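You operate a simulated robot arm through the tools that you are given. There is no shell and no other tool. Be economical: measure what you need, move in short steps, check, and stop when the job is done.

You are at the controls of a simulated robot arm. One attempt, no reset.

JOB
Put the iron test piece in the test block, shut the cover and log the block on the table scale.
Fine: the block from the holder; leave it on the plate.

The check looks at the end state, three seconds after you hand in, the way a careful person would. Anything else that was tipped, shoved, dropped, spilled or broken makes it a failure. Lids that push on must go on centred and level and be pressed home; caps that screw on are set level and turned clockwise until they are tight.

ROBOT AND FRAMES
A 7-joint arm with a two-finger parallel gripper, fixed in place. Base frame: the origin is at the foot of the arm, x ahead of it, y to its left, z up; the work surface is at about z = 0. Readings come in mm, degrees, newtons and seconds.
With the tool pointing down near the work surface it reaches from about 220 to 580 mm from the base axis. Its first joint turns from -66.0 to 66.0 degrees. Payload 2.5 kg.
The tool frame sits at the grasp point between the pads (the TCP): z along the fingers, y along the line on which they close. The tips reach 23 mm beyond it. The gripper opens to 94 mm. The fingers are 38 mm wide and 10 mm thick; the gripper's body (54 by 96 mm) begins 39 mm behind the TCP.
Orientation is that of the tool frame in the base frame, as a unit quaternion [w, x, y, z]. With the fingers straight down and closing along the base's y, the tool's x points along the base's -x, its y along +y and its z along -z.

CONTROLS
- The arm moves only by the tool servo_tool. Its argument "steps" is a list of rows, each an object of numbers (a shift or turn left out is 0, a gripper value left out holds the last): "dx", "dy", "dz": the shift along the tool's x, y, z in m; "ax", "ay", "az": the turn, a rotation vector about the tool's x, y, z in degrees; "gripper": the finger opening in m, from 0 to 0.094. In form: [{"dx": .., "dy": .., "dz": .., "ax": .., "ay": .., "az": .., "gripper": ..}, ...]. A call has 1 to 8 rows; each row shifts and turns the commanded pose from where the row before left it, along the tool's axes as they then stand. Rows are played at 5 a second. More than 50 mm and 8.6 degrees between two rows, or a gripper value outside its range, and nothing of the call is played. A pose out of reach is approached as far as the arm can. The call stops where the force on the tool passes 40 N (or 10 N more than at its start, if that is more) or the arm is blocked; 0.2 s more then pass. Each finger travels about 108 mm/s and halts on what it meets, pressing with about 29 N; the grip force reading is that of the motor and also rises with nothing between the fingers. The clock runs only during rows and for 0.2 s after the last one: add rows that do not move to give the fingers time. It gives the time, the measured TCP pose, the force on the tool (base axes), the opening and the grip force at its end, in the units of the frame above (readings bear some noise).
- Cameras (640 x 400 px; columns grow to the right, rows downward): "scene" is fixed at [109.8, -401.7, 538.8]; the picture's right is [0.89, -0.45, 0.00], its down [-0.28, -0.55, -0.79] and it looks along [0.36, 0.70, -0.61] (base axes); focal length 317 px, centre (320, 200). "wrist" rides on the gripper at [86, 16, -74] in the tool frame; the picture's right is [-0.18, 0.98, 0.00], its down [-0.58, -0.11, -0.81] and it looks along [-0.79, -0.15, 0.59] (tool axes); focal length 243 px, centre (320, 200). There is no depth. A picture from a camera that has moved, and an enlarged one, comes with that camera's place and axes in the base frame and with its lens.
- grab_frame(camera): a new picture of that camera. The clock stands still meanwhile.
- inspect(camera, box): a new picture of the part [left, top, right, bottom] of that camera's present view, enlarged. The clock stands still meanwhile.
- sign_off(): hands the job in; it is judged then, once.

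Go step by step. Nothing tells you positions but the pictures and the camera data: compare them with the known pose of the tool, close in by small moves and look again before you grip or let go. The budget is 120 turns and 84 pictures, counting those below and the enlarged ones. Unless the task says otherwise, let go and move clear before handing in, and close with one line.

The tools are called as a command line: name --argument value ..., lists and objects as JSON in quotes. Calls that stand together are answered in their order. servo_tool: Moves the arm, as the interface text tells. Its arguments: {"type":"object","properties":{"steps":{"type":"array"}},"required":["steps"]} The other tools are called the same way: grab_frame (camera) takes a picture; inspect (camera, box) takes an enlarged picture of a part of a camera's view; sign_off () hands the job in.

At the start:

```text
clock: 0.0
tool_pos: [366.1, 70.6, 331.8]
orientation: [-0.001, -0.001, 1.0, 0.0]
contact_force: [0.7, -0.4, 0.0]
grip_width: 94.1
grasp_force: 0.0
```

scene: 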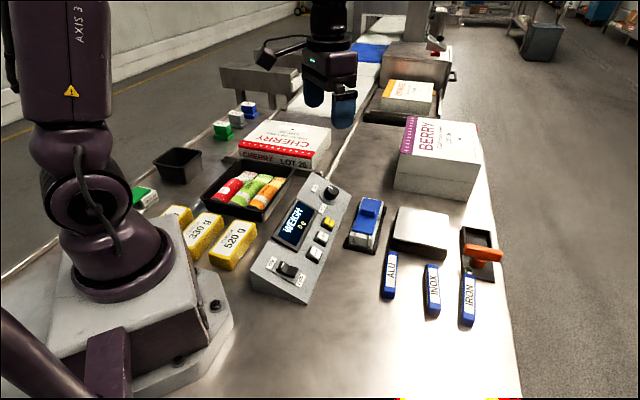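
wrist: 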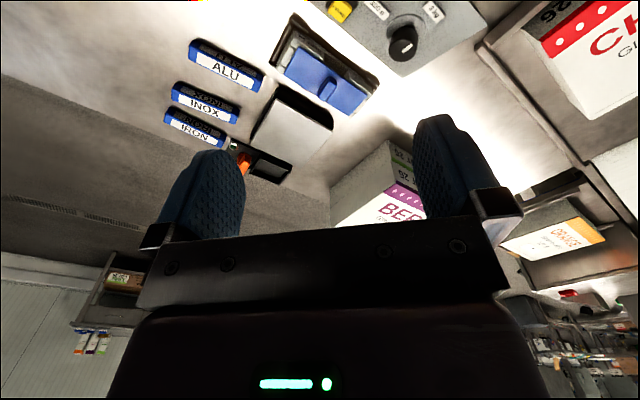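

I see a weigh console, a blue test block in a holder, a scale plate, three test pieces (ALU, INOX, IRON) and an orange-handled item. I'll enlarge these areas before moving.

inspect --camera "scene" --box '[330, 180, 530, 340]'

inspect --camera "scene" --box '[240, 170, 400, 310]'

inspect --camera "wrist" --box '[150, 0, 450, 200]'

```text
2.50 times, centred on (430, 260) of scene
camera zoom: at [109.8, -401.7, 538.8], right [0.89, -0.45, 0.0], down [-0.28, -0.55, -0.79], along [0.36, 0.7, -0.61], focal length 794 px, centre (45, 50)
```

zoom: 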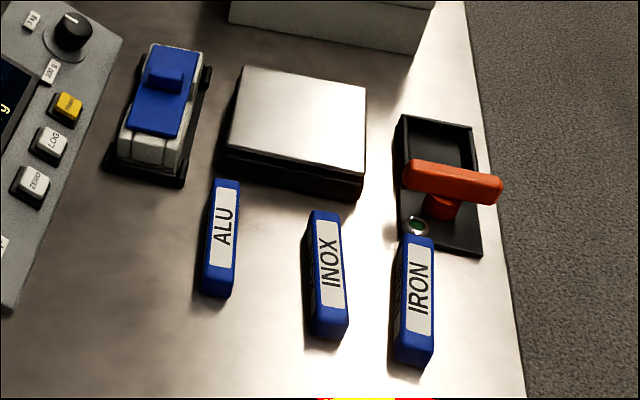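

```text
2.86 times, centred on (320, 240) of scene
camera zoom: at [109.8, -401.7, 538.8], right [0.89, -0.45, 0.0], down [-0.28, -0.55, -0.79], along [0.36, 0.7, -0.61], focal length 907 px, centre (320, 86)
```

zoom: 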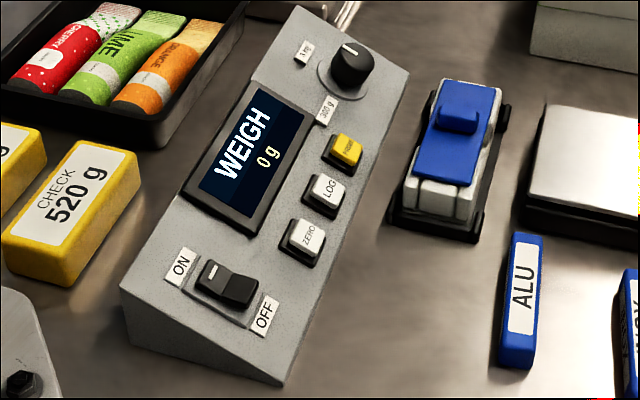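

```text
2.00 times, centred on (300, 100) of wrist
camera zoom: at [278.9, 89.0, 406.9], right [0.18, 0.98, 0.0], down [0.58, -0.11, 0.81], along [0.79, -0.15, -0.59], focal length 485 px, centre (360, 400)
```

zoom: 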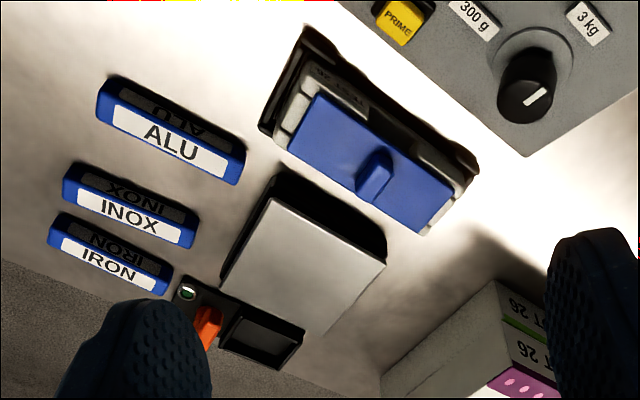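

The block with its blue cover sits near (460, 45), the plate near (565, -25) and IRON near (530, -205). I'll move the wrist camera closer to the block.

servo_tool --steps '[{"dx": 0.02, "dy": -0.02, "dz": 0.03}, {"dx": 0.02, "dy": -0.02, "dz": 0.03}, {"dz": 0.02}, {}]'

inspect --camera "wrist" --box '[200, 0, 440, 150]'

grab_frame --camera "wrist"

```text
clock: 1.0
tool_pos: [326.2, 30.8, 251.8]
orientation: [0.0, 0.0, 1.0, -0.001]
contact_force: [-0.3, -0.6, -0.3]
grip_width: 93.8
grasp_force: 0.1
```

```text
2.67 times, centred on (320, 75) of wrist
camera zoom: at [239.9, 47.9, 327.8], right [0.18, 0.98, 0.0], down [0.58, -0.11, 0.81], along [0.79, -0.15, -0.59], focal length 647 px, centre (320, 533)
```

zoom: 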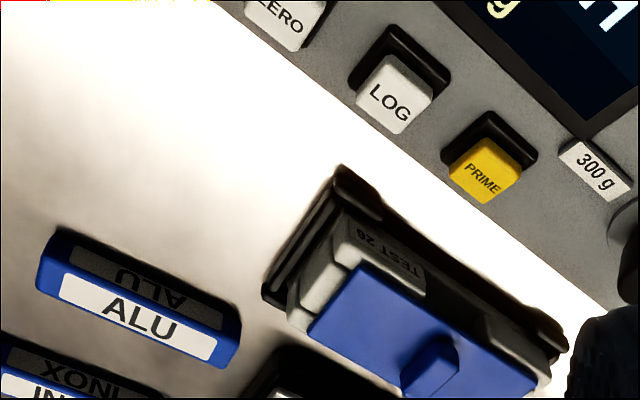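

```text
77 pictures are left
camera wrist: at [239.9, 47.9, 327.8], right [0.18, 0.98, 0.0], down [0.58, -0.11, 0.81], along [0.79, -0.15, -0.59], focal length 243 px, centre (320, 200)
```

wrist: 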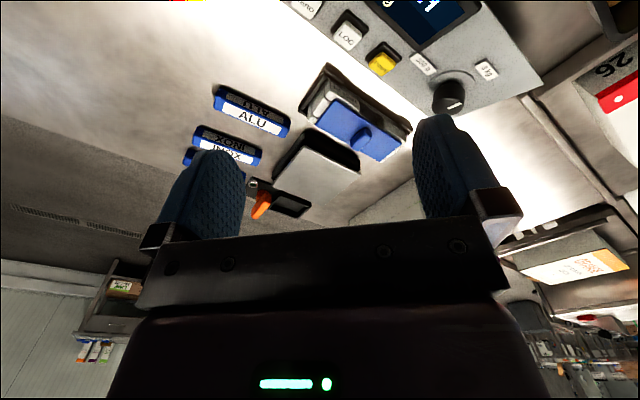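

The cover's state isn't clear yet, so I'll zoom in tightly on the block, the orange device and the console.

inspect --camera "scene" --box '[340, 190, 396, 255]'

inspect --camera "scene" --box '[450, 220, 514, 260]'

inspect --camera "wrist" --box '[290, 55, 420, 165]'

```text
6.15 times, centred on (368, 222) of scene
camera zoom: at [109.8, -401.7, 538.8], right [0.89, -0.45, 0.0], down [-0.28, -0.55, -0.79], along [0.36, 0.7, -0.61], focal length 1953 px, centre (25, 62)
```

zoom: 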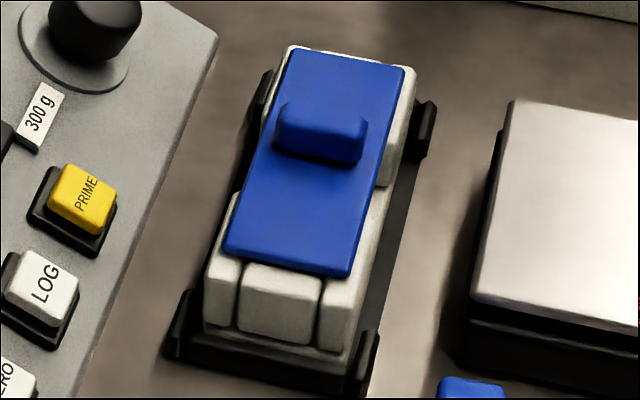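

```text
10.00 times, centred on (482, 240) of scene
camera zoom: at [109.8, -401.7, 538.8], right [0.89, -0.45, 0.0], down [-0.28, -0.55, -0.79], along [0.36, 0.7, -0.61], focal length 3174 px, centre (-1300, -200)
```

zoom: 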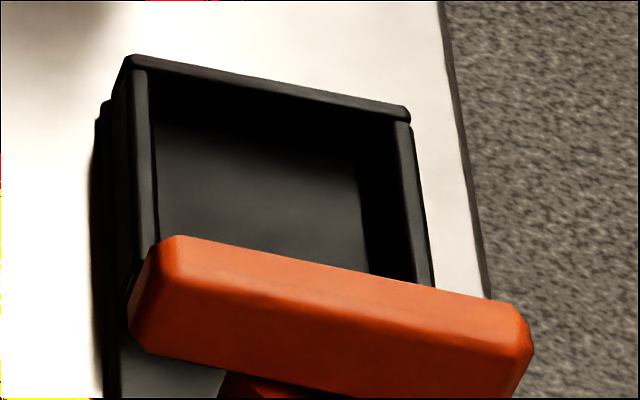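

```text
3.64 times, centred on (355, 110) of wrist
camera zoom: at [239.9, 47.9, 327.8], right [0.18, 0.98, 0.0], down [0.58, -0.11, 0.81], along [0.79, -0.15, -0.59], focal length 882 px, centre (193, 527)
```

zoom: 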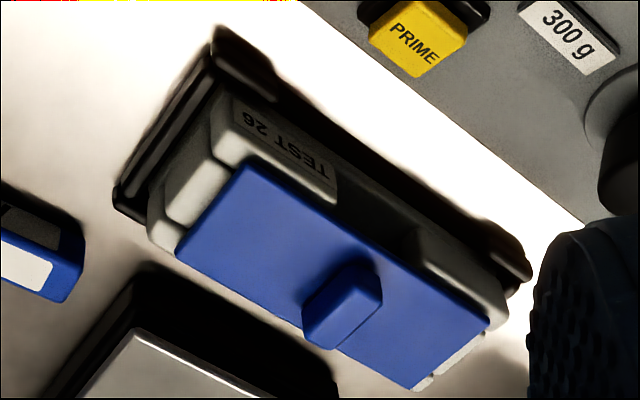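

The cover looks like a lift-off lid with a centred knob, on a block turned about 45°. Next I'll check the console's knob, switch and display.

inspect --camera "scene" --box '[305, 175, 355, 215]'

inspect --camera "wrist" --box '[330, 20, 530, 130]'

inspect --camera "scene" --box '[270, 195, 340, 300]'

```text
10.00 times, centred on (330, 195) of scene
camera zoom: at [109.8, -401.7, 538.8], right [0.89, -0.45, 0.0], down [-0.28, -0.55, -0.79], along [0.36, 0.7, -0.61], focal length 3174 px, centre (220, 250)
```

zoom: 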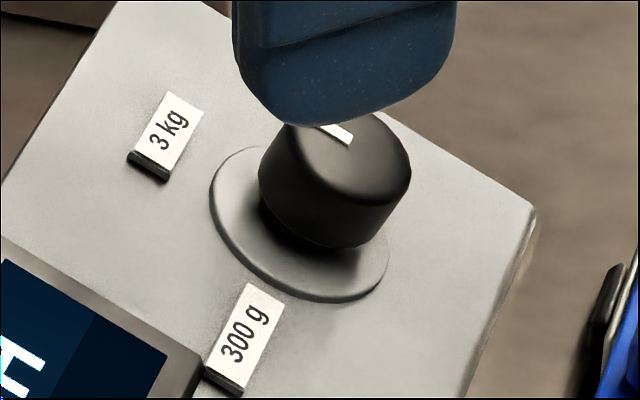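

```text
3.20 times, centred on (430, 75) of wrist
camera zoom: at [239.9, 47.9, 327.8], right [0.18, 0.98, 0.0], down [0.58, -0.11, 0.81], along [0.79, -0.15, -0.59], focal length 776 px, centre (-32, 600)
```

zoom: 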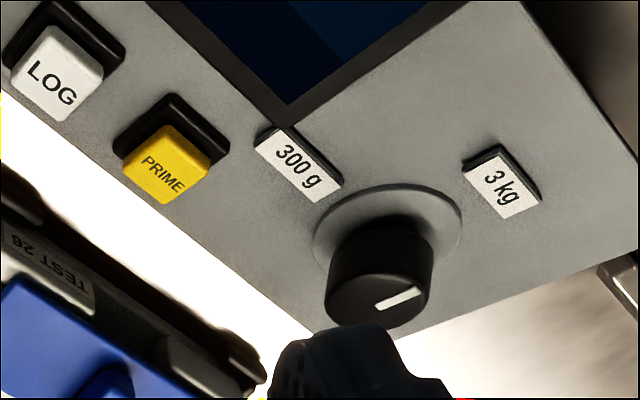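

```text
3.81 times, centred on (305, 248) of scene
camera zoom: at [109.8, -401.7, 538.8], right [0.89, -0.45, 0.0], down [-0.28, -0.55, -0.79], along [0.36, 0.7, -0.61], focal length 1209 px, centre (377, 19)
```

zoom: 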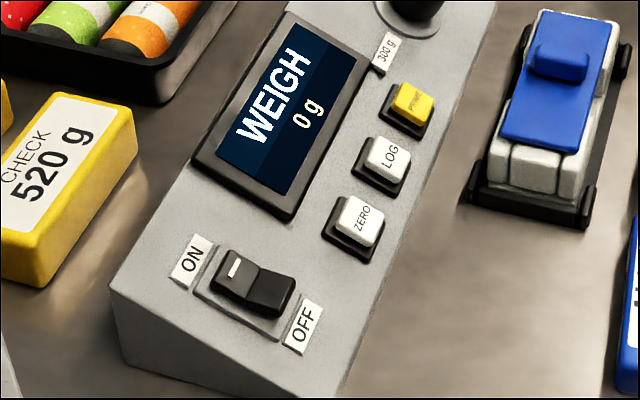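

The range knob points to 3 kg, the power is on and the display reads 0 g, so no settings should need changing. I'll go above the lid knob at about (476, 61) and yaw 45°.

servo_tool --steps '[{"dx": -0.0375, "dy": 0.0075}, {"dx": -0.0375, "dy": 0.0075, "dz": 0.02}, {"dx": -0.0375, "dy": 0.0075, "dz": 0.03}, {"dx": -0.0375, "dy": 0.0075, "dz": 0.03}, {"az": 7.5}, {"az": 7.5}, {"az": 7.5}, {"az": 7.5}]'

servo_tool --steps '[{"az": 7.5}, {"az": 7.5}, {}]'

grab_frame --camera "wrist"

grab_frame --camera "scene"

```text
clock: 2.8
tool_pos: [475.1, 62.4, 171.7]
orientation: [0.0, 0.26, 0.966, 0.0]
contact_force: [0.0, 0.0, 0.4]
grip_width: 94.1
grasp_force: 0.1
```

```text
clock: 3.6
tool_pos: [475.7, 61.9, 170.9]
orientation: [-0.001, 0.384, 0.923, 0.0]
contact_force: [0.0, -0.7, 0.4]
grip_width: 94.1
grasp_force: 0.0
```

```text
70 pictures are left
camera wrist: at [425.6, 135.1, 246.7], right [0.83, 0.56, 0.0], down [0.33, -0.49, 0.81], along [0.45, -0.67, -0.59], focal length 243 px, centre (320, 200)
```

wrist: 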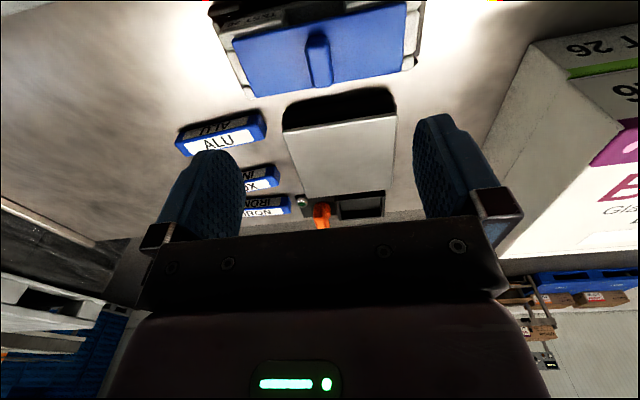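

```text
69 pictures are left
```

scene: 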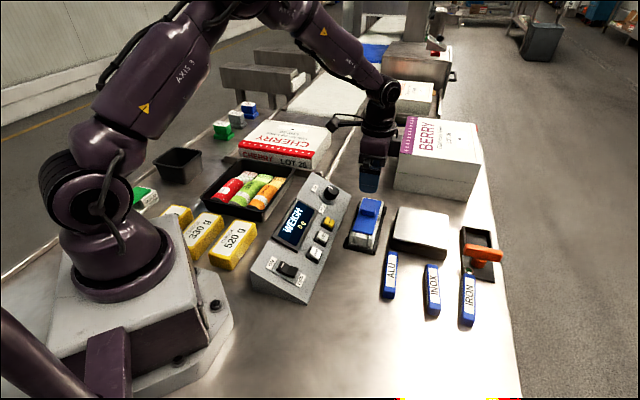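

The knob sits almost straight under the TCP. I'll zoom in for the exact offset and yaw.

inspect --camera "wrist" --box '[210, 0, 430, 110]'

inspect --camera "scene" --box '[330, 150, 410, 260]'

```text
2.91 times, centred on (320, 55) of wrist
camera zoom: at [425.6, 135.1, 246.7], right [0.83, 0.56, 0.0], down [0.33, -0.49, 0.81], along [0.45, -0.67, -0.59], focal length 706 px, centre (320, 622)
```

zoom: 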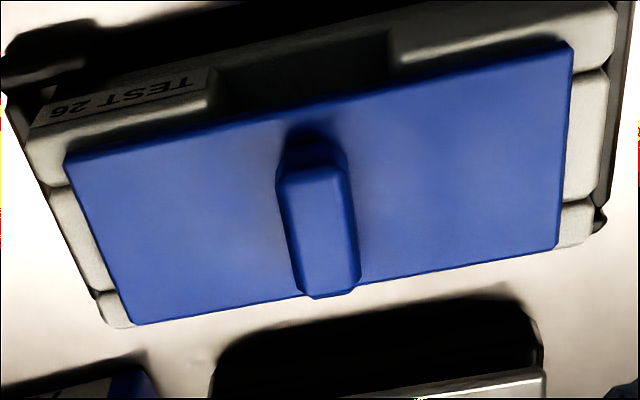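

```text
3.64 times, centred on (370, 205) of scene
camera zoom: at [109.8, -401.7, 538.8], right [0.89, -0.45, 0.0], down [-0.28, -0.55, -0.79], along [0.36, 0.7, -0.61], focal length 1154 px, centre (138, 182)
```

zoom: 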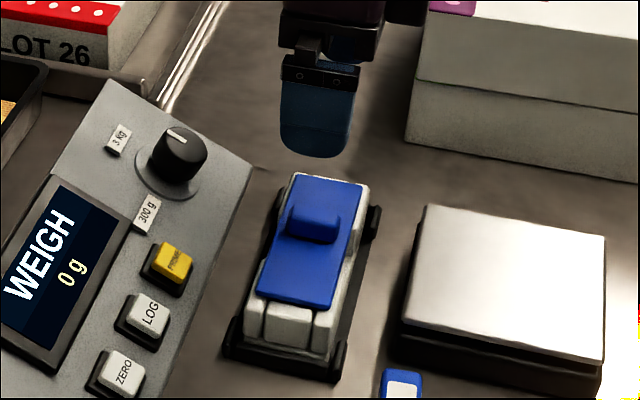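

The lid measures about 46 × 124 mm with its top near z = 43, and it lines up with the tool at 45° yaw. I'll shift 3 mm along tool x, close to about 45 mm and lower to just above the lid.

servo_tool --steps '[{"dx": 0.003, "gripper": 0.045}, {"dz": 0.03}, {"dz": 0.03}, {"dz": 0.02}, {"dz": 0.01}, {}]'

grab_frame --camera "wrist"

inspect --camera "scene" --box '[330, 170, 400, 260]'

```text
clock: 5.0
tool_pos: [473.8, 63.1, 81.5]
orientation: [-0.001, 0.383, 0.924, 0.0]
contact_force: [-0.1, -0.4, -1.2]
grip_width: 45.0
grasp_force: 0.0
```

```text
66 pictures are left
camera wrist: at [423.0, 136.6, 156.5], right [0.83, 0.56, 0.0], down [0.33, -0.49, 0.81], along [0.46, -0.67, -0.59], focal length 243 px, centre (320, 200)
```

wrist: 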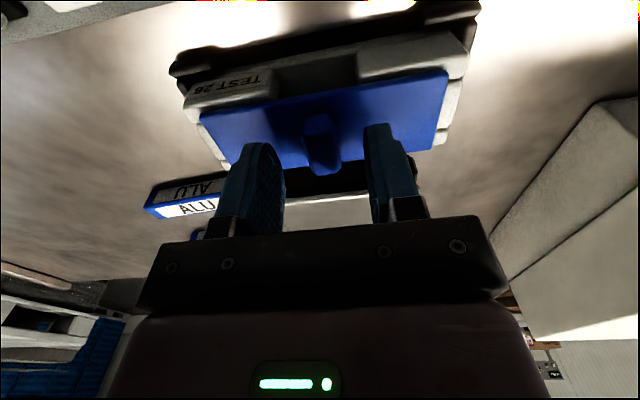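

```text
4.44 times, centred on (365, 215) of scene
camera zoom: at [109.8, -401.7, 538.8], right [0.89, -0.45, 0.0], down [-0.28, -0.55, -0.79], along [0.36, 0.7, -0.61], focal length 1411 px, centre (120, 133)
```

zoom: 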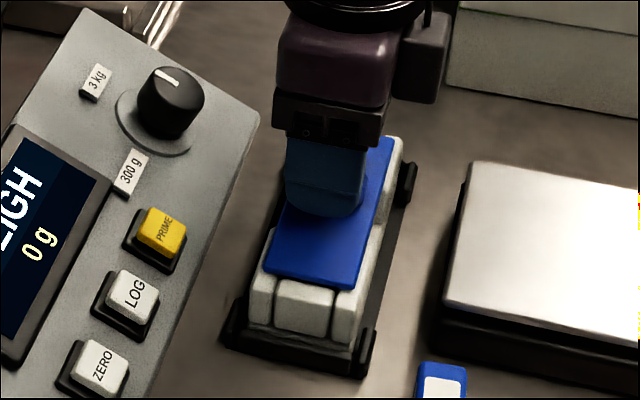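

The lid top comes out near z = 41.5, so I'll go down another 13 mm and close on the knob.

servo_tool --steps '[{"dx": -0.002, "dz": 0.007}, {"dz": 0.006}, {"gripper": 0.0}, {}, {}]'

grab_frame --camera "wrist"

```text
clock: 6.2
tool_pos: [476.8, 60.6, 67.5]
orientation: [0.001, 0.382, 0.924, 0.0]
contact_force: [0.6, -0.2, 0.3]
grip_width: 17.1
grasp_force: 28.7
```

```text
64 pictures are left
camera wrist: at [425.5, 134.9, 143.7], right [0.83, 0.56, 0.0], down [0.33, -0.49, 0.81], along [0.46, -0.67, -0.59], focal length 243 px, centre (320, 200)
```

wrist: 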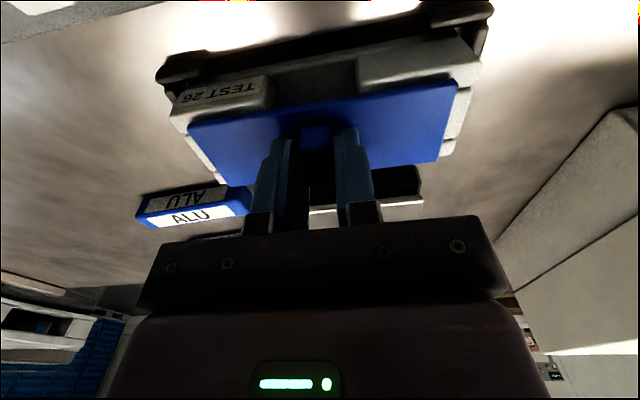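

The knob is held at 17 mm. I'll lift gently to find out whether the lid comes free.

servo_tool --steps '[{"dz": -0.004}, {"dz": -0.004}, {"dz": -0.006}, {"dz": -0.01}, {}]'

inspect --camera "scene" --box '[330, 170, 400, 260]'

grab_frame --camera "wrist"

```text
clock: 7.4
tool_pos: [474.4, 62.0, 93.0]
orientation: [0.0, 0.383, 0.924, 0.0]
contact_force: [0.0, 0.4, -3.5]
grip_width: 17.1
grasp_force: 29.3
```

```text
4.44 times, centred on (365, 215) of scene
camera zoom: at [109.8, -401.7, 538.8], right [0.89, -0.45, 0.0], down [-0.28, -0.55, -0.79], along [0.36, 0.7, -0.61], focal length 1411 px, centre (120, 133)
```

zoom: 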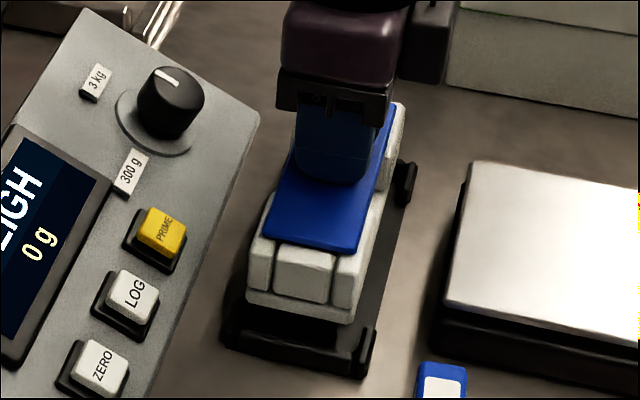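

```text
62 pictures are left
camera wrist: at [424.0, 135.8, 168.2], right [0.83, 0.56, 0.0], down [0.33, -0.49, 0.81], along [0.46, -0.67, -0.59], focal length 243 px, centre (320, 200)
```

wrist: 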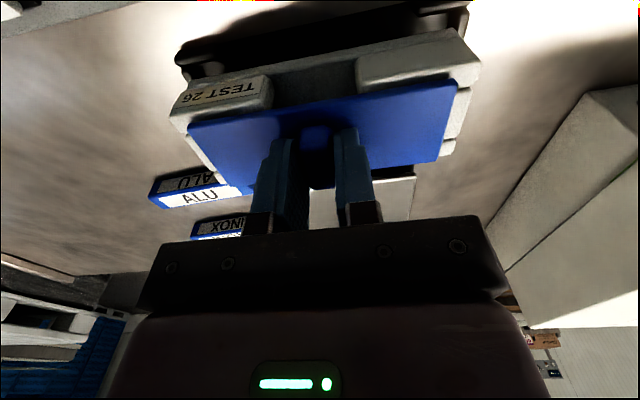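

The whole block came up with the lid, so the cover is captive and must slide. I'll set the block back in its holder and check both ends.

servo_tool --steps '[{"dz": 0.01}, {"dz": 0.008}, {"dz": 0.005}, {"dz": 0.001}, {}]'

inspect --camera "wrist" --box '[400, 10, 500, 180]'

inspect --camera "wrist" --box '[140, 40, 260, 200]'

inspect --camera "scene" --box '[340, 200, 390, 255]'

```text
clock: 8.6
tool_pos: [475.7, 60.5, 69.3]
orientation: [-0.001, 0.383, 0.924, 0.0]
contact_force: [0.0, 0.1, -4.0]
grip_width: 17.0
grasp_force: 28.7
```

```text
2.35 times, centred on (450, 95) of wrist
camera zoom: at [425.2, 135.1, 144.3], right [0.83, 0.56, 0.0], down [0.33, -0.49, 0.81], along [0.46, -0.67, -0.59], focal length 571 px, centre (14, 447)
```

zoom: 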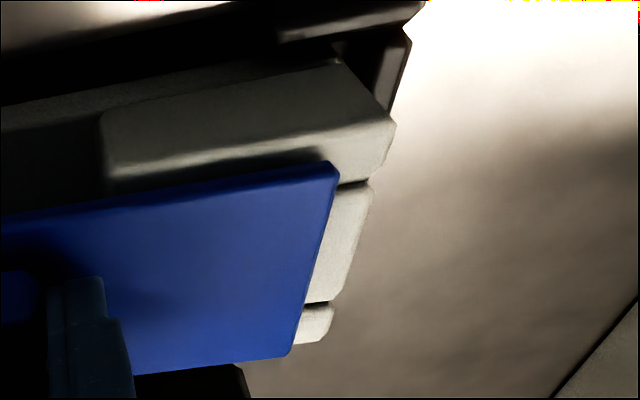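

```text
2.50 times, centred on (200, 120) of wrist
camera zoom: at [425.2, 135.1, 144.3], right [0.83, 0.56, 0.0], down [0.33, -0.49, 0.81], along [0.46, -0.67, -0.59], focal length 606 px, centre (620, 400)
```

zoom: 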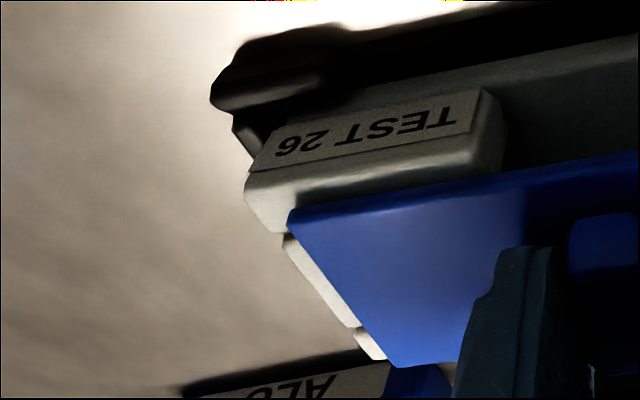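

```text
7.27 times, centred on (365, 228) of scene
camera zoom: at [109.8, -401.7, 538.8], right [0.89, -0.45, 0.0], down [-0.28, -0.55, -0.79], along [0.36, 0.7, -0.61], focal length 2309 px, centre (-7, 0)
```

zoom: 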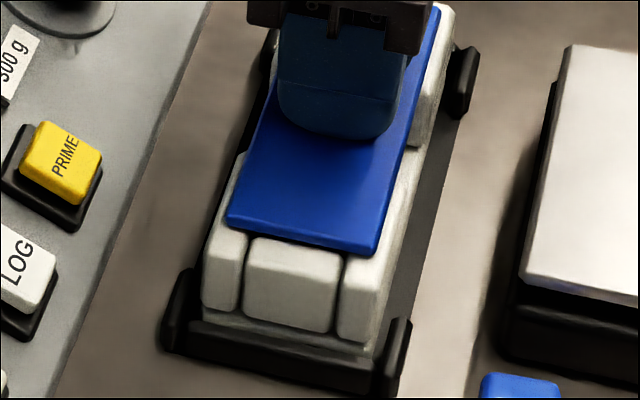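

The block still hangs slightly, so I'll lower it until seated. Then I'll try a small careful slide along the block's axis while watching the force.

servo_tool --steps '[{"dz": 0.002}, {"dz": 0.001}, {}]'

servo_tool --steps '[{"dy": 0.002}, {"dy": 0.002}, {}]'

inspect --camera "scene" --box '[340, 190, 390, 255]'

```text
clock: 9.4
tool_pos: [476.2, 61.0, 67.5]
orientation: [0.0, 0.382, 0.924, 0.001]
contact_force: [-3.3, -0.5, 4.2]
grip_width: 17.0
grasp_force: 28.8
stopped in row 3: the force on the tool passed its limit (the readings are from after the stop); the commanded pose is now the measured one
```

```text
clock: 10.2
tool_pos: [478.3, 65.1, 68.3]
orientation: [0.0, 0.383, 0.924, -0.001]
contact_force: [-9.9, -8.2, 8.4]
grip_width: 16.9
grasp_force: 28.9
```

```text
6.15 times, centred on (365, 222) of scene
camera zoom: at [109.8, -401.7, 538.8], right [0.89, -0.45, 0.0], down [-0.28, -0.55, -0.79], along [0.36, 0.7, -0.61], focal length 1953 px, centre (43, 62)
```

zoom: 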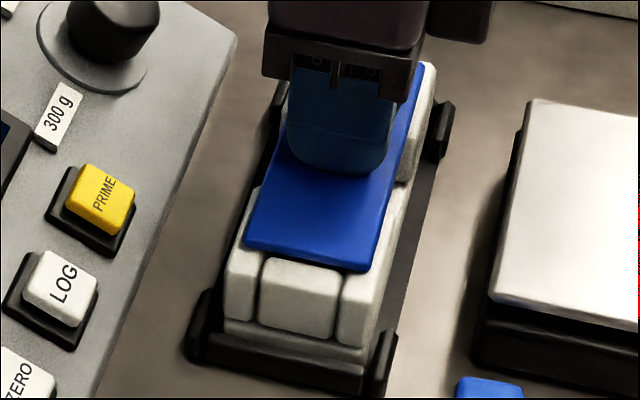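

No relative motion yet at about 13 N. I'll push a little further, then compare with the other direction.

servo_tool --steps '[{"dy": 0.002}, {"dy": 0.002}, {}]'

inspect --camera "scene" --box '[340, 190, 390, 255]'

```text
clock: 11.0
tool_pos: [480.2, 65.7, 67.4]
orientation: [-0.001, 0.383, 0.924, -0.002]
contact_force: [-25.9, -21.8, 16.6]
grip_width: 17.1
grasp_force: 29.1
```

```text
6.15 times, centred on (365, 222) of scene
camera zoom: at [109.7, -401.7, 538.8], right [0.89, -0.45, 0.0], down [-0.28, -0.55, -0.79], along [0.36, 0.7, -0.61], focal length 1953 px, centre (43, 62)
```

zoom: 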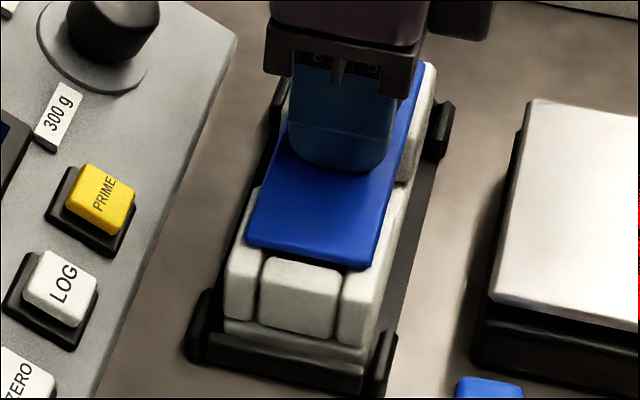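

It holds at 34 N, so it won't slide that way. I'll back off and try the other direction.

servo_tool --steps '[{"dy": -0.004}, {"dy": -0.004}, {"dy": -0.003}, {}]'

servo_tool --steps '[{"dy": -0.002}, {"dy": -0.002}, {}]'

inspect --camera "scene" --box '[340, 190, 390, 255]'

```text
clock: 12.0
tool_pos: [473.5, 60.6, 68.7]
orientation: [0.001, 0.382, 0.924, 0.002]
contact_force: [-0.1, -0.8, -3.3]
grip_width: 17.0
grasp_force: 28.5
```

```text
clock: 12.8
tool_pos: [471.0, 57.0, 68.3]
orientation: [0.001, 0.382, 0.924, 0.002]
contact_force: [-1.1, 2.8, 2.0]
grip_width: 17.3
grasp_force: 29.1
```

```text
6.15 times, centred on (365, 222) of scene
camera zoom: at [109.8, -401.7, 538.8], right [0.89, -0.45, 0.0], down [-0.28, -0.55, -0.79], along [0.36, 0.7, -0.61], focal length 1953 px, centre (43, 62)
```

zoom: 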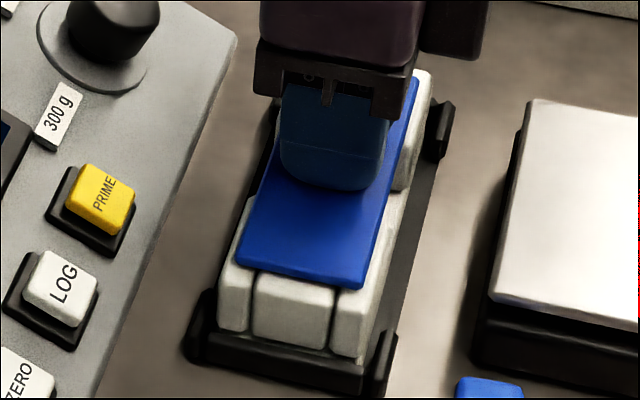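

The block follows along its play in the holder. I'll push a bit further this way.

servo_tool --steps '[{"dy": -0.002}, {"dy": -0.002}, {}]'

servo_tool --steps '[{"dy": -0.002}, {"dy": -0.001}, {}]'

inspect --camera "scene" --box '[340, 190, 390, 255]'

```text
clock: 13.6
tool_pos: [467.6, 54.1, 67.9]
orientation: [0.0, 0.383, 0.924, 0.001]
contact_force: [-3.6, 2.6, 7.2]
grip_width: 17.1
grasp_force: 29.8
```

```text
clock: 14.4
tool_pos: [465.1, 52.2, 69.1]
orientation: [0.0, 0.382, 0.924, 0.001]
contact_force: [-1.7, 2.1, 7.1]
grip_width: 17.1
grasp_force: 29.0
```

```text
6.15 times, centred on (365, 222) of scene
camera zoom: at [109.8, -401.7, 538.8], right [0.89, -0.45, 0.0], down [-0.28, -0.55, -0.79], along [0.36, 0.7, -0.61], focal length 1953 px, centre (43, 62)
```

zoom: 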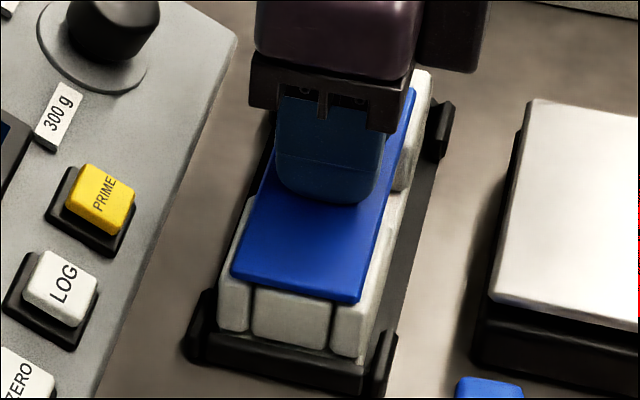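

The cover now slides relative to the block with little force, toward the near (-y) end. I'll keep sliding it open.

servo_tool --steps '[{"dy": -0.004, "dz": -0.0005}, {"dy": -0.004}, {"dy": -0.004}, {"dy": -0.004}, {"dy": -0.004}, {}]'

servo_tool --steps '[{"dy": -0.004}, {"dy": -0.004}, {"dy": -0.004}, {"dy": -0.004}, {"dy": -0.004}, {}]'

inspect --camera "scene" --box '[320, 180, 410, 280]'

grab_frame --camera "wrist"

```text
clock: 15.8
tool_pos: [451.5, 38.4, 67.8]
orientation: [0.0, 0.383, 0.924, 0.001]
contact_force: [-2.2, 1.4, 2.2]
grip_width: 17.1
grasp_force: 29.3
```

```text
clock: 17.2
tool_pos: [437.4, 25.5, 67.3]
orientation: [0.0, 0.383, 0.924, 0.001]
contact_force: [-0.1, 1.0, -1.5]
grip_width: 17.3
grasp_force: 28.7
```

```text
4.00 times, centred on (365, 230) of scene
camera zoom: at [109.8, -401.7, 538.8], right [0.89, -0.45, 0.0], down [-0.28, -0.55, -0.79], along [0.36, 0.7, -0.61], focal length 1270 px, centre (140, 80)
```

zoom: 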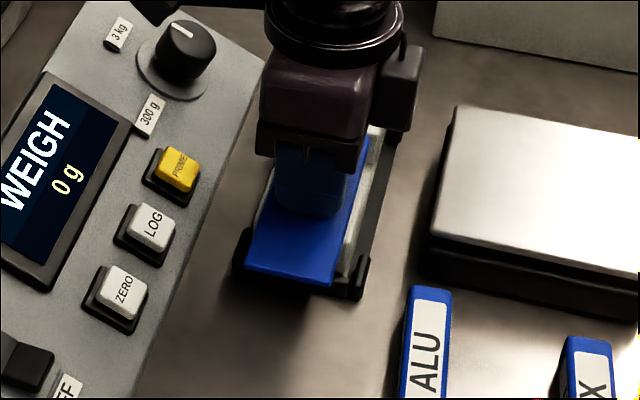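

```text
53 pictures are left
camera wrist: at [387.3, 98.1, 143.9], right [0.82, 0.57, 0.0], down [0.33, -0.49, 0.81], along [0.46, -0.66, -0.59], focal length 243 px, centre (320, 200)
```

wrist: 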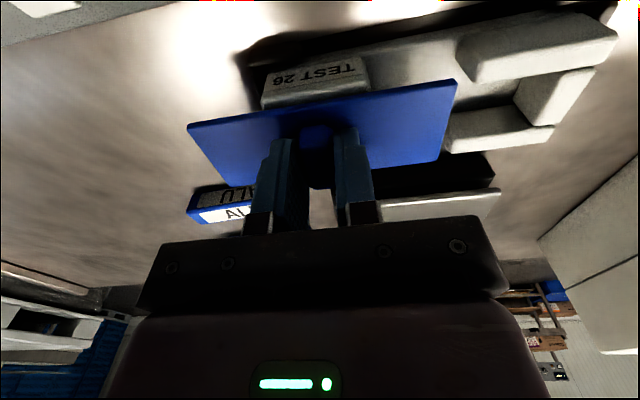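

The cavity is opening. I'll keep sliding and watch for a stop.

servo_tool --steps '[{"dy": -0.004}, {"dy": -0.004}, {"dy": -0.004}, {"dy": -0.004}, {"dy": -0.004}, {}]'

servo_tool --steps '[{"dy": -0.004}, {"dy": -0.004}, {"dy": -0.004}, {}]'

grab_frame --camera "wrist"

inspect --camera "scene" --box '[310, 180, 410, 280]'

```text
clock: 18.6
tool_pos: [423.5, 10.2, 68.2]
orientation: [0.0, 0.383, 0.924, 0.0]
contact_force: [-0.1, -0.6, -1.5]
grip_width: 16.9
grasp_force: 28.7
```

```text
clock: 19.6
tool_pos: [415.3, 1.1, 67.8]
orientation: [0.0, 0.383, 0.924, 0.001]
contact_force: [-0.5, 0.2, -2.2]
grip_width: 17.0
grasp_force: 29.3
```

```text
52 pictures are left
camera wrist: at [365.1, 74.6, 144.0], right [0.83, 0.56, 0.0], down [0.33, -0.49, 0.81], along [0.46, -0.66, -0.59], focal length 243 px, centre (320, 200)
```

wrist: 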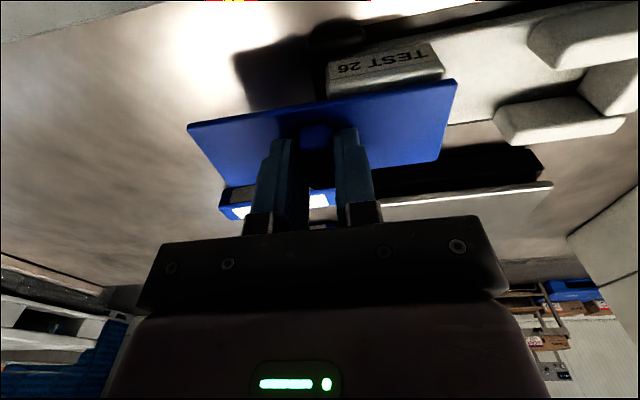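

```text
4.00 times, centred on (360, 230) of scene
camera zoom: at [109.8, -401.7, 538.8], right [0.89, -0.45, 0.0], down [-0.28, -0.55, -0.79], along [0.36, 0.7, -0.61], focal length 1270 px, centre (160, 80)
```

zoom: 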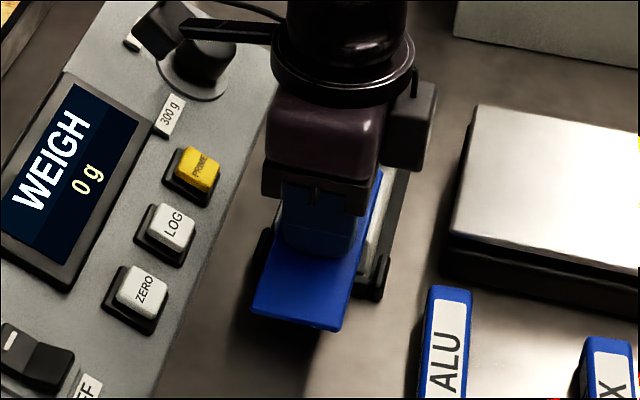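

About 75 mm is open and still free. I'll continue.

servo_tool --steps '[{"dy": -0.004}, {"dy": -0.004}, {"dy": -0.004}, {"dy": -0.004}, {}]'

servo_tool --steps '[{"dy": -0.004}, {"dy": -0.004}, {"dy": -0.004}, {}]'

grab_frame --camera "wrist"

inspect --camera "scene" --box '[310, 190, 410, 290]'

```text
clock: 20.8
tool_pos: [404.9, -10.7, 66.9]
orientation: [0.0, 0.383, 0.924, 0.001]
contact_force: [-3.9, 2.5, 9.9]
grip_width: 17.0
grasp_force: 28.8
```

```text
clock: 21.8
tool_pos: [396.2, -18.6, 68.4]
orientation: [0.001, 0.383, 0.924, 0.0]
contact_force: [-0.5, 0.4, -0.3]
grip_width: 17.3
grasp_force: 29.1
```

```text
50 pictures are left
camera wrist: at [345.5, 54.7, 143.7], right [0.83, 0.56, 0.0], down [0.33, -0.49, 0.81], along [0.46, -0.66, -0.59], focal length 243 px, centre (320, 200)
```

wrist: 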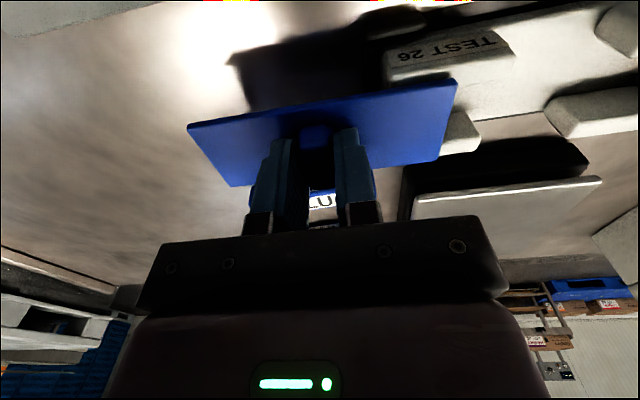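

```text
4.00 times, centred on (360, 240) of scene
camera zoom: at [109.8, -401.7, 538.8], right [0.89, -0.45, 0.0], down [-0.28, -0.55, -0.79], along [0.36, 0.7, -0.61], focal length 1270 px, centre (160, 40)
```

zoom: 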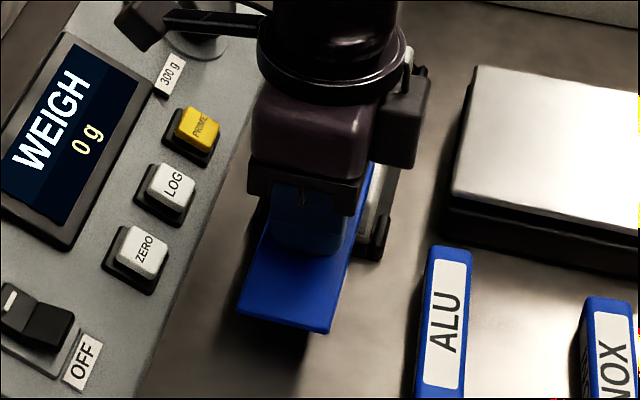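

The far inner wall is near s = 432 along the axis, and the lid's edge is near s = 329 against a near inner wall at about 316. Another 12 mm should clear the cavity while the lid stays engaged.

servo_tool --steps '[{"dy": -0.004}, {"dy": -0.004}, {"dy": -0.003}, {}]'

inspect --camera "wrist" --box '[360, 0, 640, 180]'

inspect --camera "scene" --box '[330, 190, 410, 290]'

```text
clock: 22.8
tool_pos: [389.3, -25.1, 67.8]
orientation: [0.0, 0.383, 0.924, 0.001]
contact_force: [-2.4, 0.7, 5.8]
grip_width: 16.7
grasp_force: 28.3
```

```text
2.22 times, centred on (500, 90) of wrist
camera zoom: at [338.3, 47.4, 143.7], right [0.82, 0.57, 0.0], down [0.33, -0.49, 0.81], along [0.46, -0.66, -0.59], focal length 539 px, centre (-80, 444)
```

zoom: 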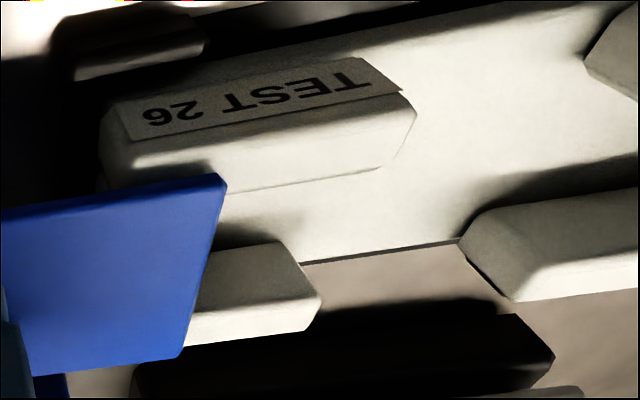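

```text
4.00 times, centred on (370, 240) of scene
camera zoom: at [109.8, -401.7, 538.8], right [0.89, -0.45, 0.0], down [-0.28, -0.55, -0.79], along [0.36, 0.7, -0.61], focal length 1270 px, centre (120, 40)
```

zoom: 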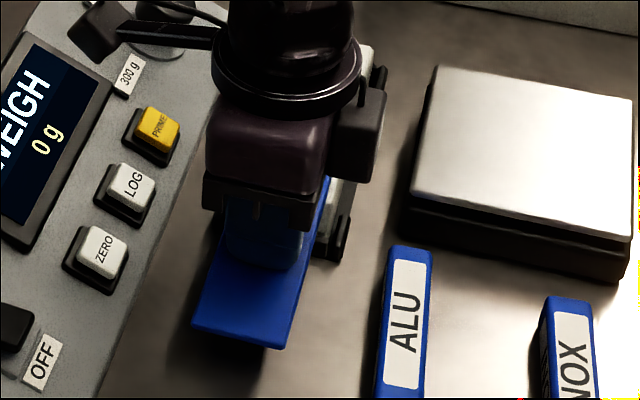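

The near end wall is still hidden under the lid. I'll go in small steps until its inner edge shows.

servo_tool --steps '[{"dy": -0.004}, {"dy": -0.004}, {}]'

inspect --camera "wrist" --box '[360, 0, 640, 180]'

```text
clock: 23.8
tool_pos: [385.7, -27.4, 68.7]
orientation: [0.005, 0.38, 0.925, 0.005]
contact_force: [7.5, 6.1, -4.2]
grip_width: 17.3
grasp_force: 29.0
stopped in row 3: the force on the tool passed its limit (the readings are from after the stop); the commanded pose is now the measured one
```

```text
2.22 times, centred on (500, 90) of wrist
camera zoom: at [334.3, 45.2, 143.9], right [0.82, 0.57, 0.01], down [0.33, -0.49, 0.81], along [0.47, -0.66, -0.59], focal length 539 px, centre (-80, 444)
```

zoom: 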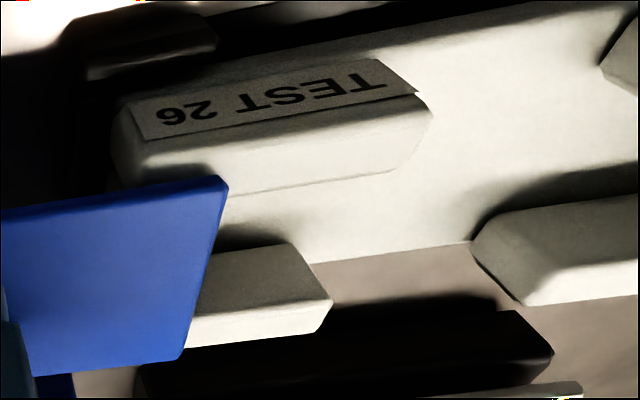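

The cover hit its open stop, so it is captive with the cavity exposed. I'll release the knob and back up.

servo_tool --steps '[{"dy": 0.001}, {"gripper": 0.045}, {}, {"dz": -0.03}, {"dz": -0.04}, {"dz": -0.05}, {}]'

grab_frame --camera "wrist"

inspect --camera "scene" --box '[330, 190, 410, 290]'

```text
clock: 25.4
tool_pos: [383.4, -27.8, 191.1]
orientation: [0.004, 0.382, 0.924, 0.004]
contact_force: [0.2, 0.3, -0.7]
grip_width: 45.0
grasp_force: 0.1
```

```text
45 pictures are left
camera wrist: at [332.1, 45.6, 265.5], right [0.82, 0.57, 0.01], down [0.33, -0.49, 0.81], along [0.46, -0.66, -0.59], focal length 243 px, centre (320, 200)
```

wrist: 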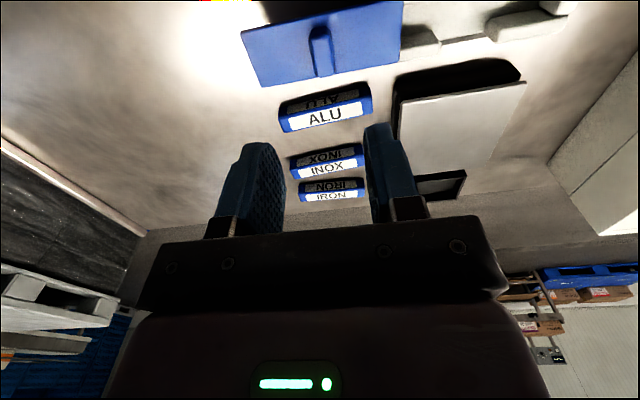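

```text
4.00 times, centred on (370, 240) of scene
camera zoom: at [109.8, -401.7, 538.8], right [0.89, -0.45, 0.0], down [-0.28, -0.55, -0.79], along [0.36, 0.7, -0.61], focal length 1270 px, centre (120, 40)
```

zoom: 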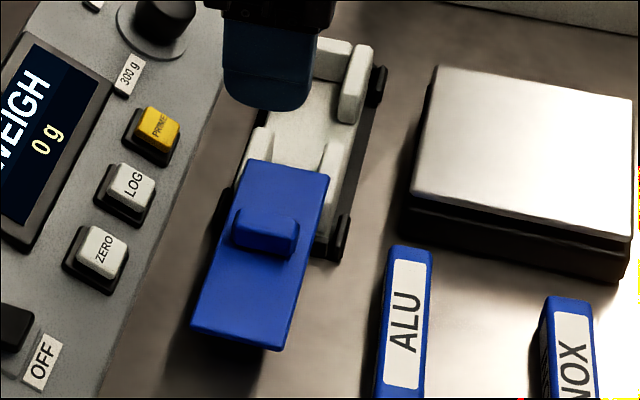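

The cover stays level and open on its stop. Now I'll level the tool, turn it 90° and head toward IRON.

servo_tool --steps '[{"ax": 0.6, "ay": 0.24}, {"az": -8}, {"az": -8}, {"az": -8}, {"az": -8}, {"az": -8}, {"az": -8}, {"az": -8}]'

servo_tool --steps '[{"az": -8}, {"az": -8}, {"az": -8}, {"az": -8}, {"az": -2, "gripper": 0.05}, {}]'

```text
clock: 27.2
tool_pos: [384.8, -28.1, 188.6]
orientation: [0.0, -0.099, 0.995, 0.0]
contact_force: [-0.3, 0.2, 0.1]
grip_width: 45.0
grasp_force: 0.0
```

```text
clock: 28.6
tool_pos: [384.2, -27.9, 188.1]
orientation: [0.0, -0.386, 0.923, 0.001]
contact_force: [0.1, 0.7, -0.9]
grip_width: 49.8
grasp_force: 0.1
```

servo_tool --steps '[{"dx": 0.0044, "dy": -0.0372}, {"dx": 0.0044, "dy": -0.0372}, {"dx": 0.0044, "dy": -0.0372, "dz": 0.01}, {"dx": 0.0044, "dy": -0.0372, "dz": 0.01}, {"dx": 0.0044, "dy": -0.0372, "dz": 0.01}, {}]'

grab_frame --camera "wrist"

```text
clock: 30.0
tool_pos: [499.9, -175.3, 158.8]
orientation: [0.0, -0.385, 0.923, 0.001]
contact_force: [-0.3, 0.8, -0.4]
grip_width: 50.0
grasp_force: 0.1
```

```text
43 pictures are left
camera wrist: at [427.5, -224.5, 234.2], right [-0.57, 0.82, 0.0], down [0.49, 0.34, 0.81], along [0.66, 0.46, -0.59], focal length 243 px, centre (320, 200)
```

wrist: 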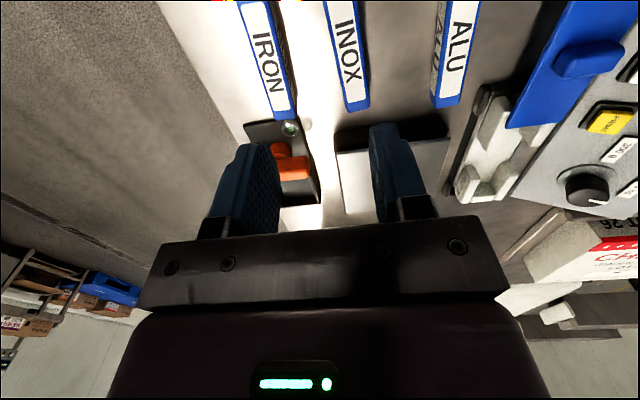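

IRON is visible at upper left, so I'll zoom in and measure it.

inspect --camera "wrist" --box '[220, 0, 380, 130]'

inspect --camera "scene" --box '[420, 220, 510, 340]'

```text
3.08 times, centred on (300, 65) of wrist
camera zoom: at [427.5, -224.5, 234.2], right [-0.57, 0.82, 0.0], down [0.49, 0.34, 0.81], along [0.66, 0.46, -0.59], focal length 746 px, centre (382, 615)
```

zoom: 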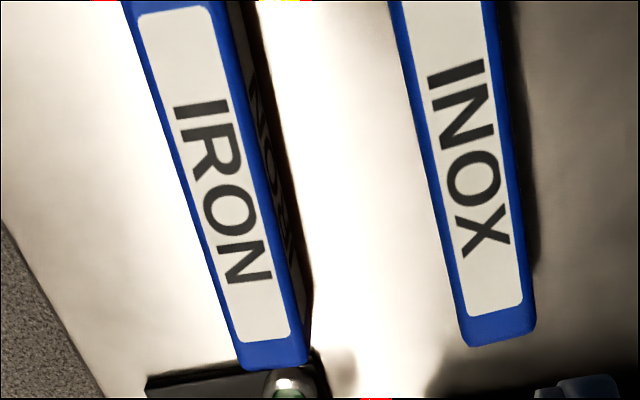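

```text
3.33 times, centred on (465, 280) of scene
camera zoom: at [109.8, -401.7, 538.8], right [0.89, -0.45, 0.0], down [-0.28, -0.55, -0.79], along [0.36, 0.7, -0.61], focal length 1058 px, centre (-163, -67)
```

zoom: 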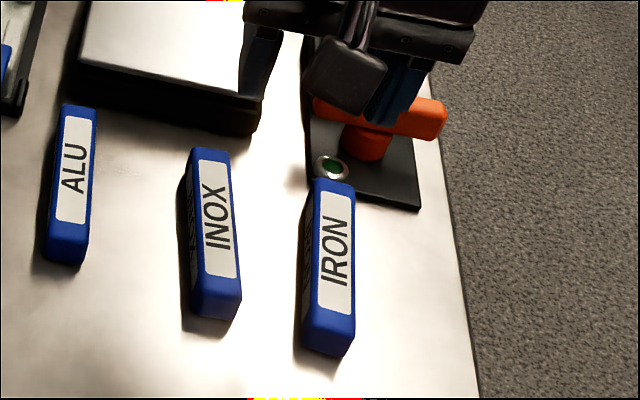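

IRON is about 24 mm wide and 100 mm long, centred near (530, -204) and turned 4° from the tool. I'll go above it, turn and lower part way.

servo_tool --steps '[{"dx": -0.001, "dy": -0.0215}, {"dx": -0.001, "dy": -0.021}, {"az": 4.2}, {"dz": 0.03}, {"dz": 0.03}, {"dz": 0.02}, {}]'

grab_frame --camera "wrist"

inspect --camera "scene" --box '[420, 220, 510, 340]'

```text
clock: 31.6
tool_pos: [529.4, -204.4, 78.8]
orientation: [0.0, -0.351, 0.937, 0.001]
contact_force: [-1.1, 0.3, 0.2]
grip_width: 50.1
grasp_force: 0.1
```

```text
40 pictures are left
camera wrist: at [454.1, -248.4, 153.6], right [-0.51, 0.86, 0.0], down [0.51, 0.3, 0.81], along [0.69, 0.41, -0.59], focal length 243 px, centre (320, 200)
```

wrist: 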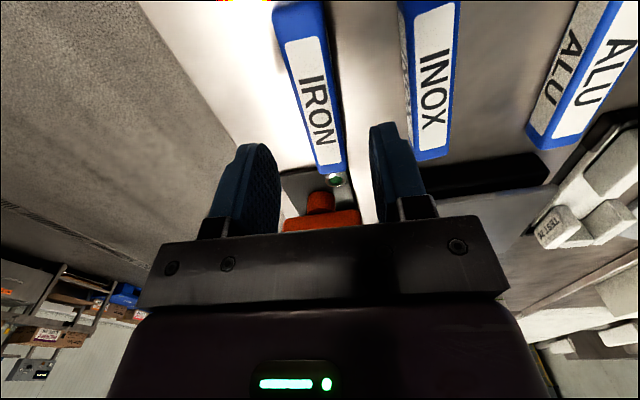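

```text
3.33 times, centred on (465, 280) of scene
camera zoom: at [109.8, -401.7, 538.8], right [0.89, -0.45, 0.0], down [-0.28, -0.55, -0.79], along [0.36, 0.7, -0.61], focal length 1058 px, centre (-163, -67)
```

zoom: 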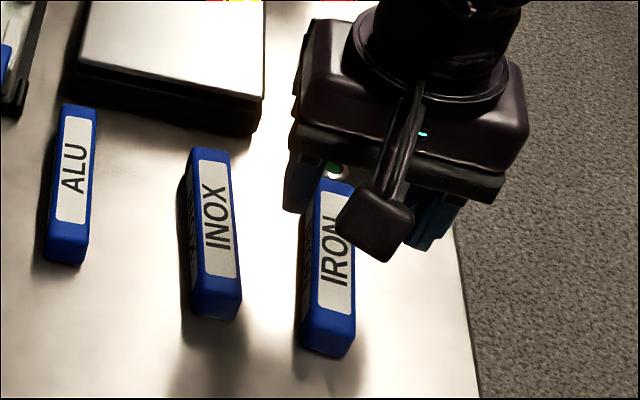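

The tool is aligned within a couple of mm. I'll lower to about 5 mm above the table with the fingertips and close on IRON.

servo_tool --steps '[{"dx": -0.002, "dy": -0.0015, "dz": 0.02}, {"dz": 0.02}, {"dz": 0.011}, {}, {"gripper": 0.0}, {}, {}]'

grab_frame --camera "wrist"

```text
clock: 33.2
tool_pos: [534.5, -204.6, 27.1]
orientation: [0.0, -0.351, 0.936, 0.001]
contact_force: [0.1, -0.2, -0.6]
grip_width: 23.3
grasp_force: 29.3
```

```text
38 pictures are left
camera wrist: at [458.4, -248.7, 102.6], right [-0.51, 0.86, 0.0], down [0.51, 0.3, 0.81], along [0.69, 0.41, -0.59], focal length 243 px, centre (320, 200)
```

wrist: 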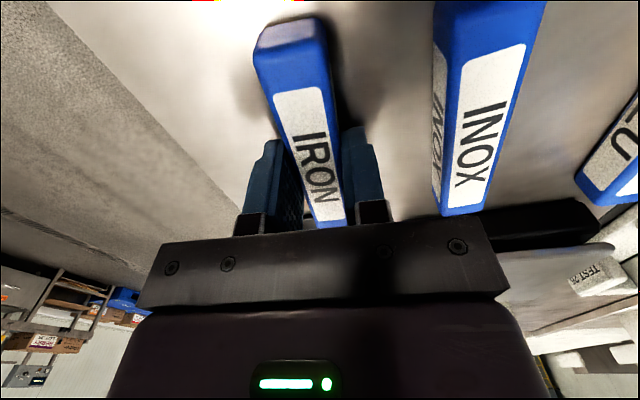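

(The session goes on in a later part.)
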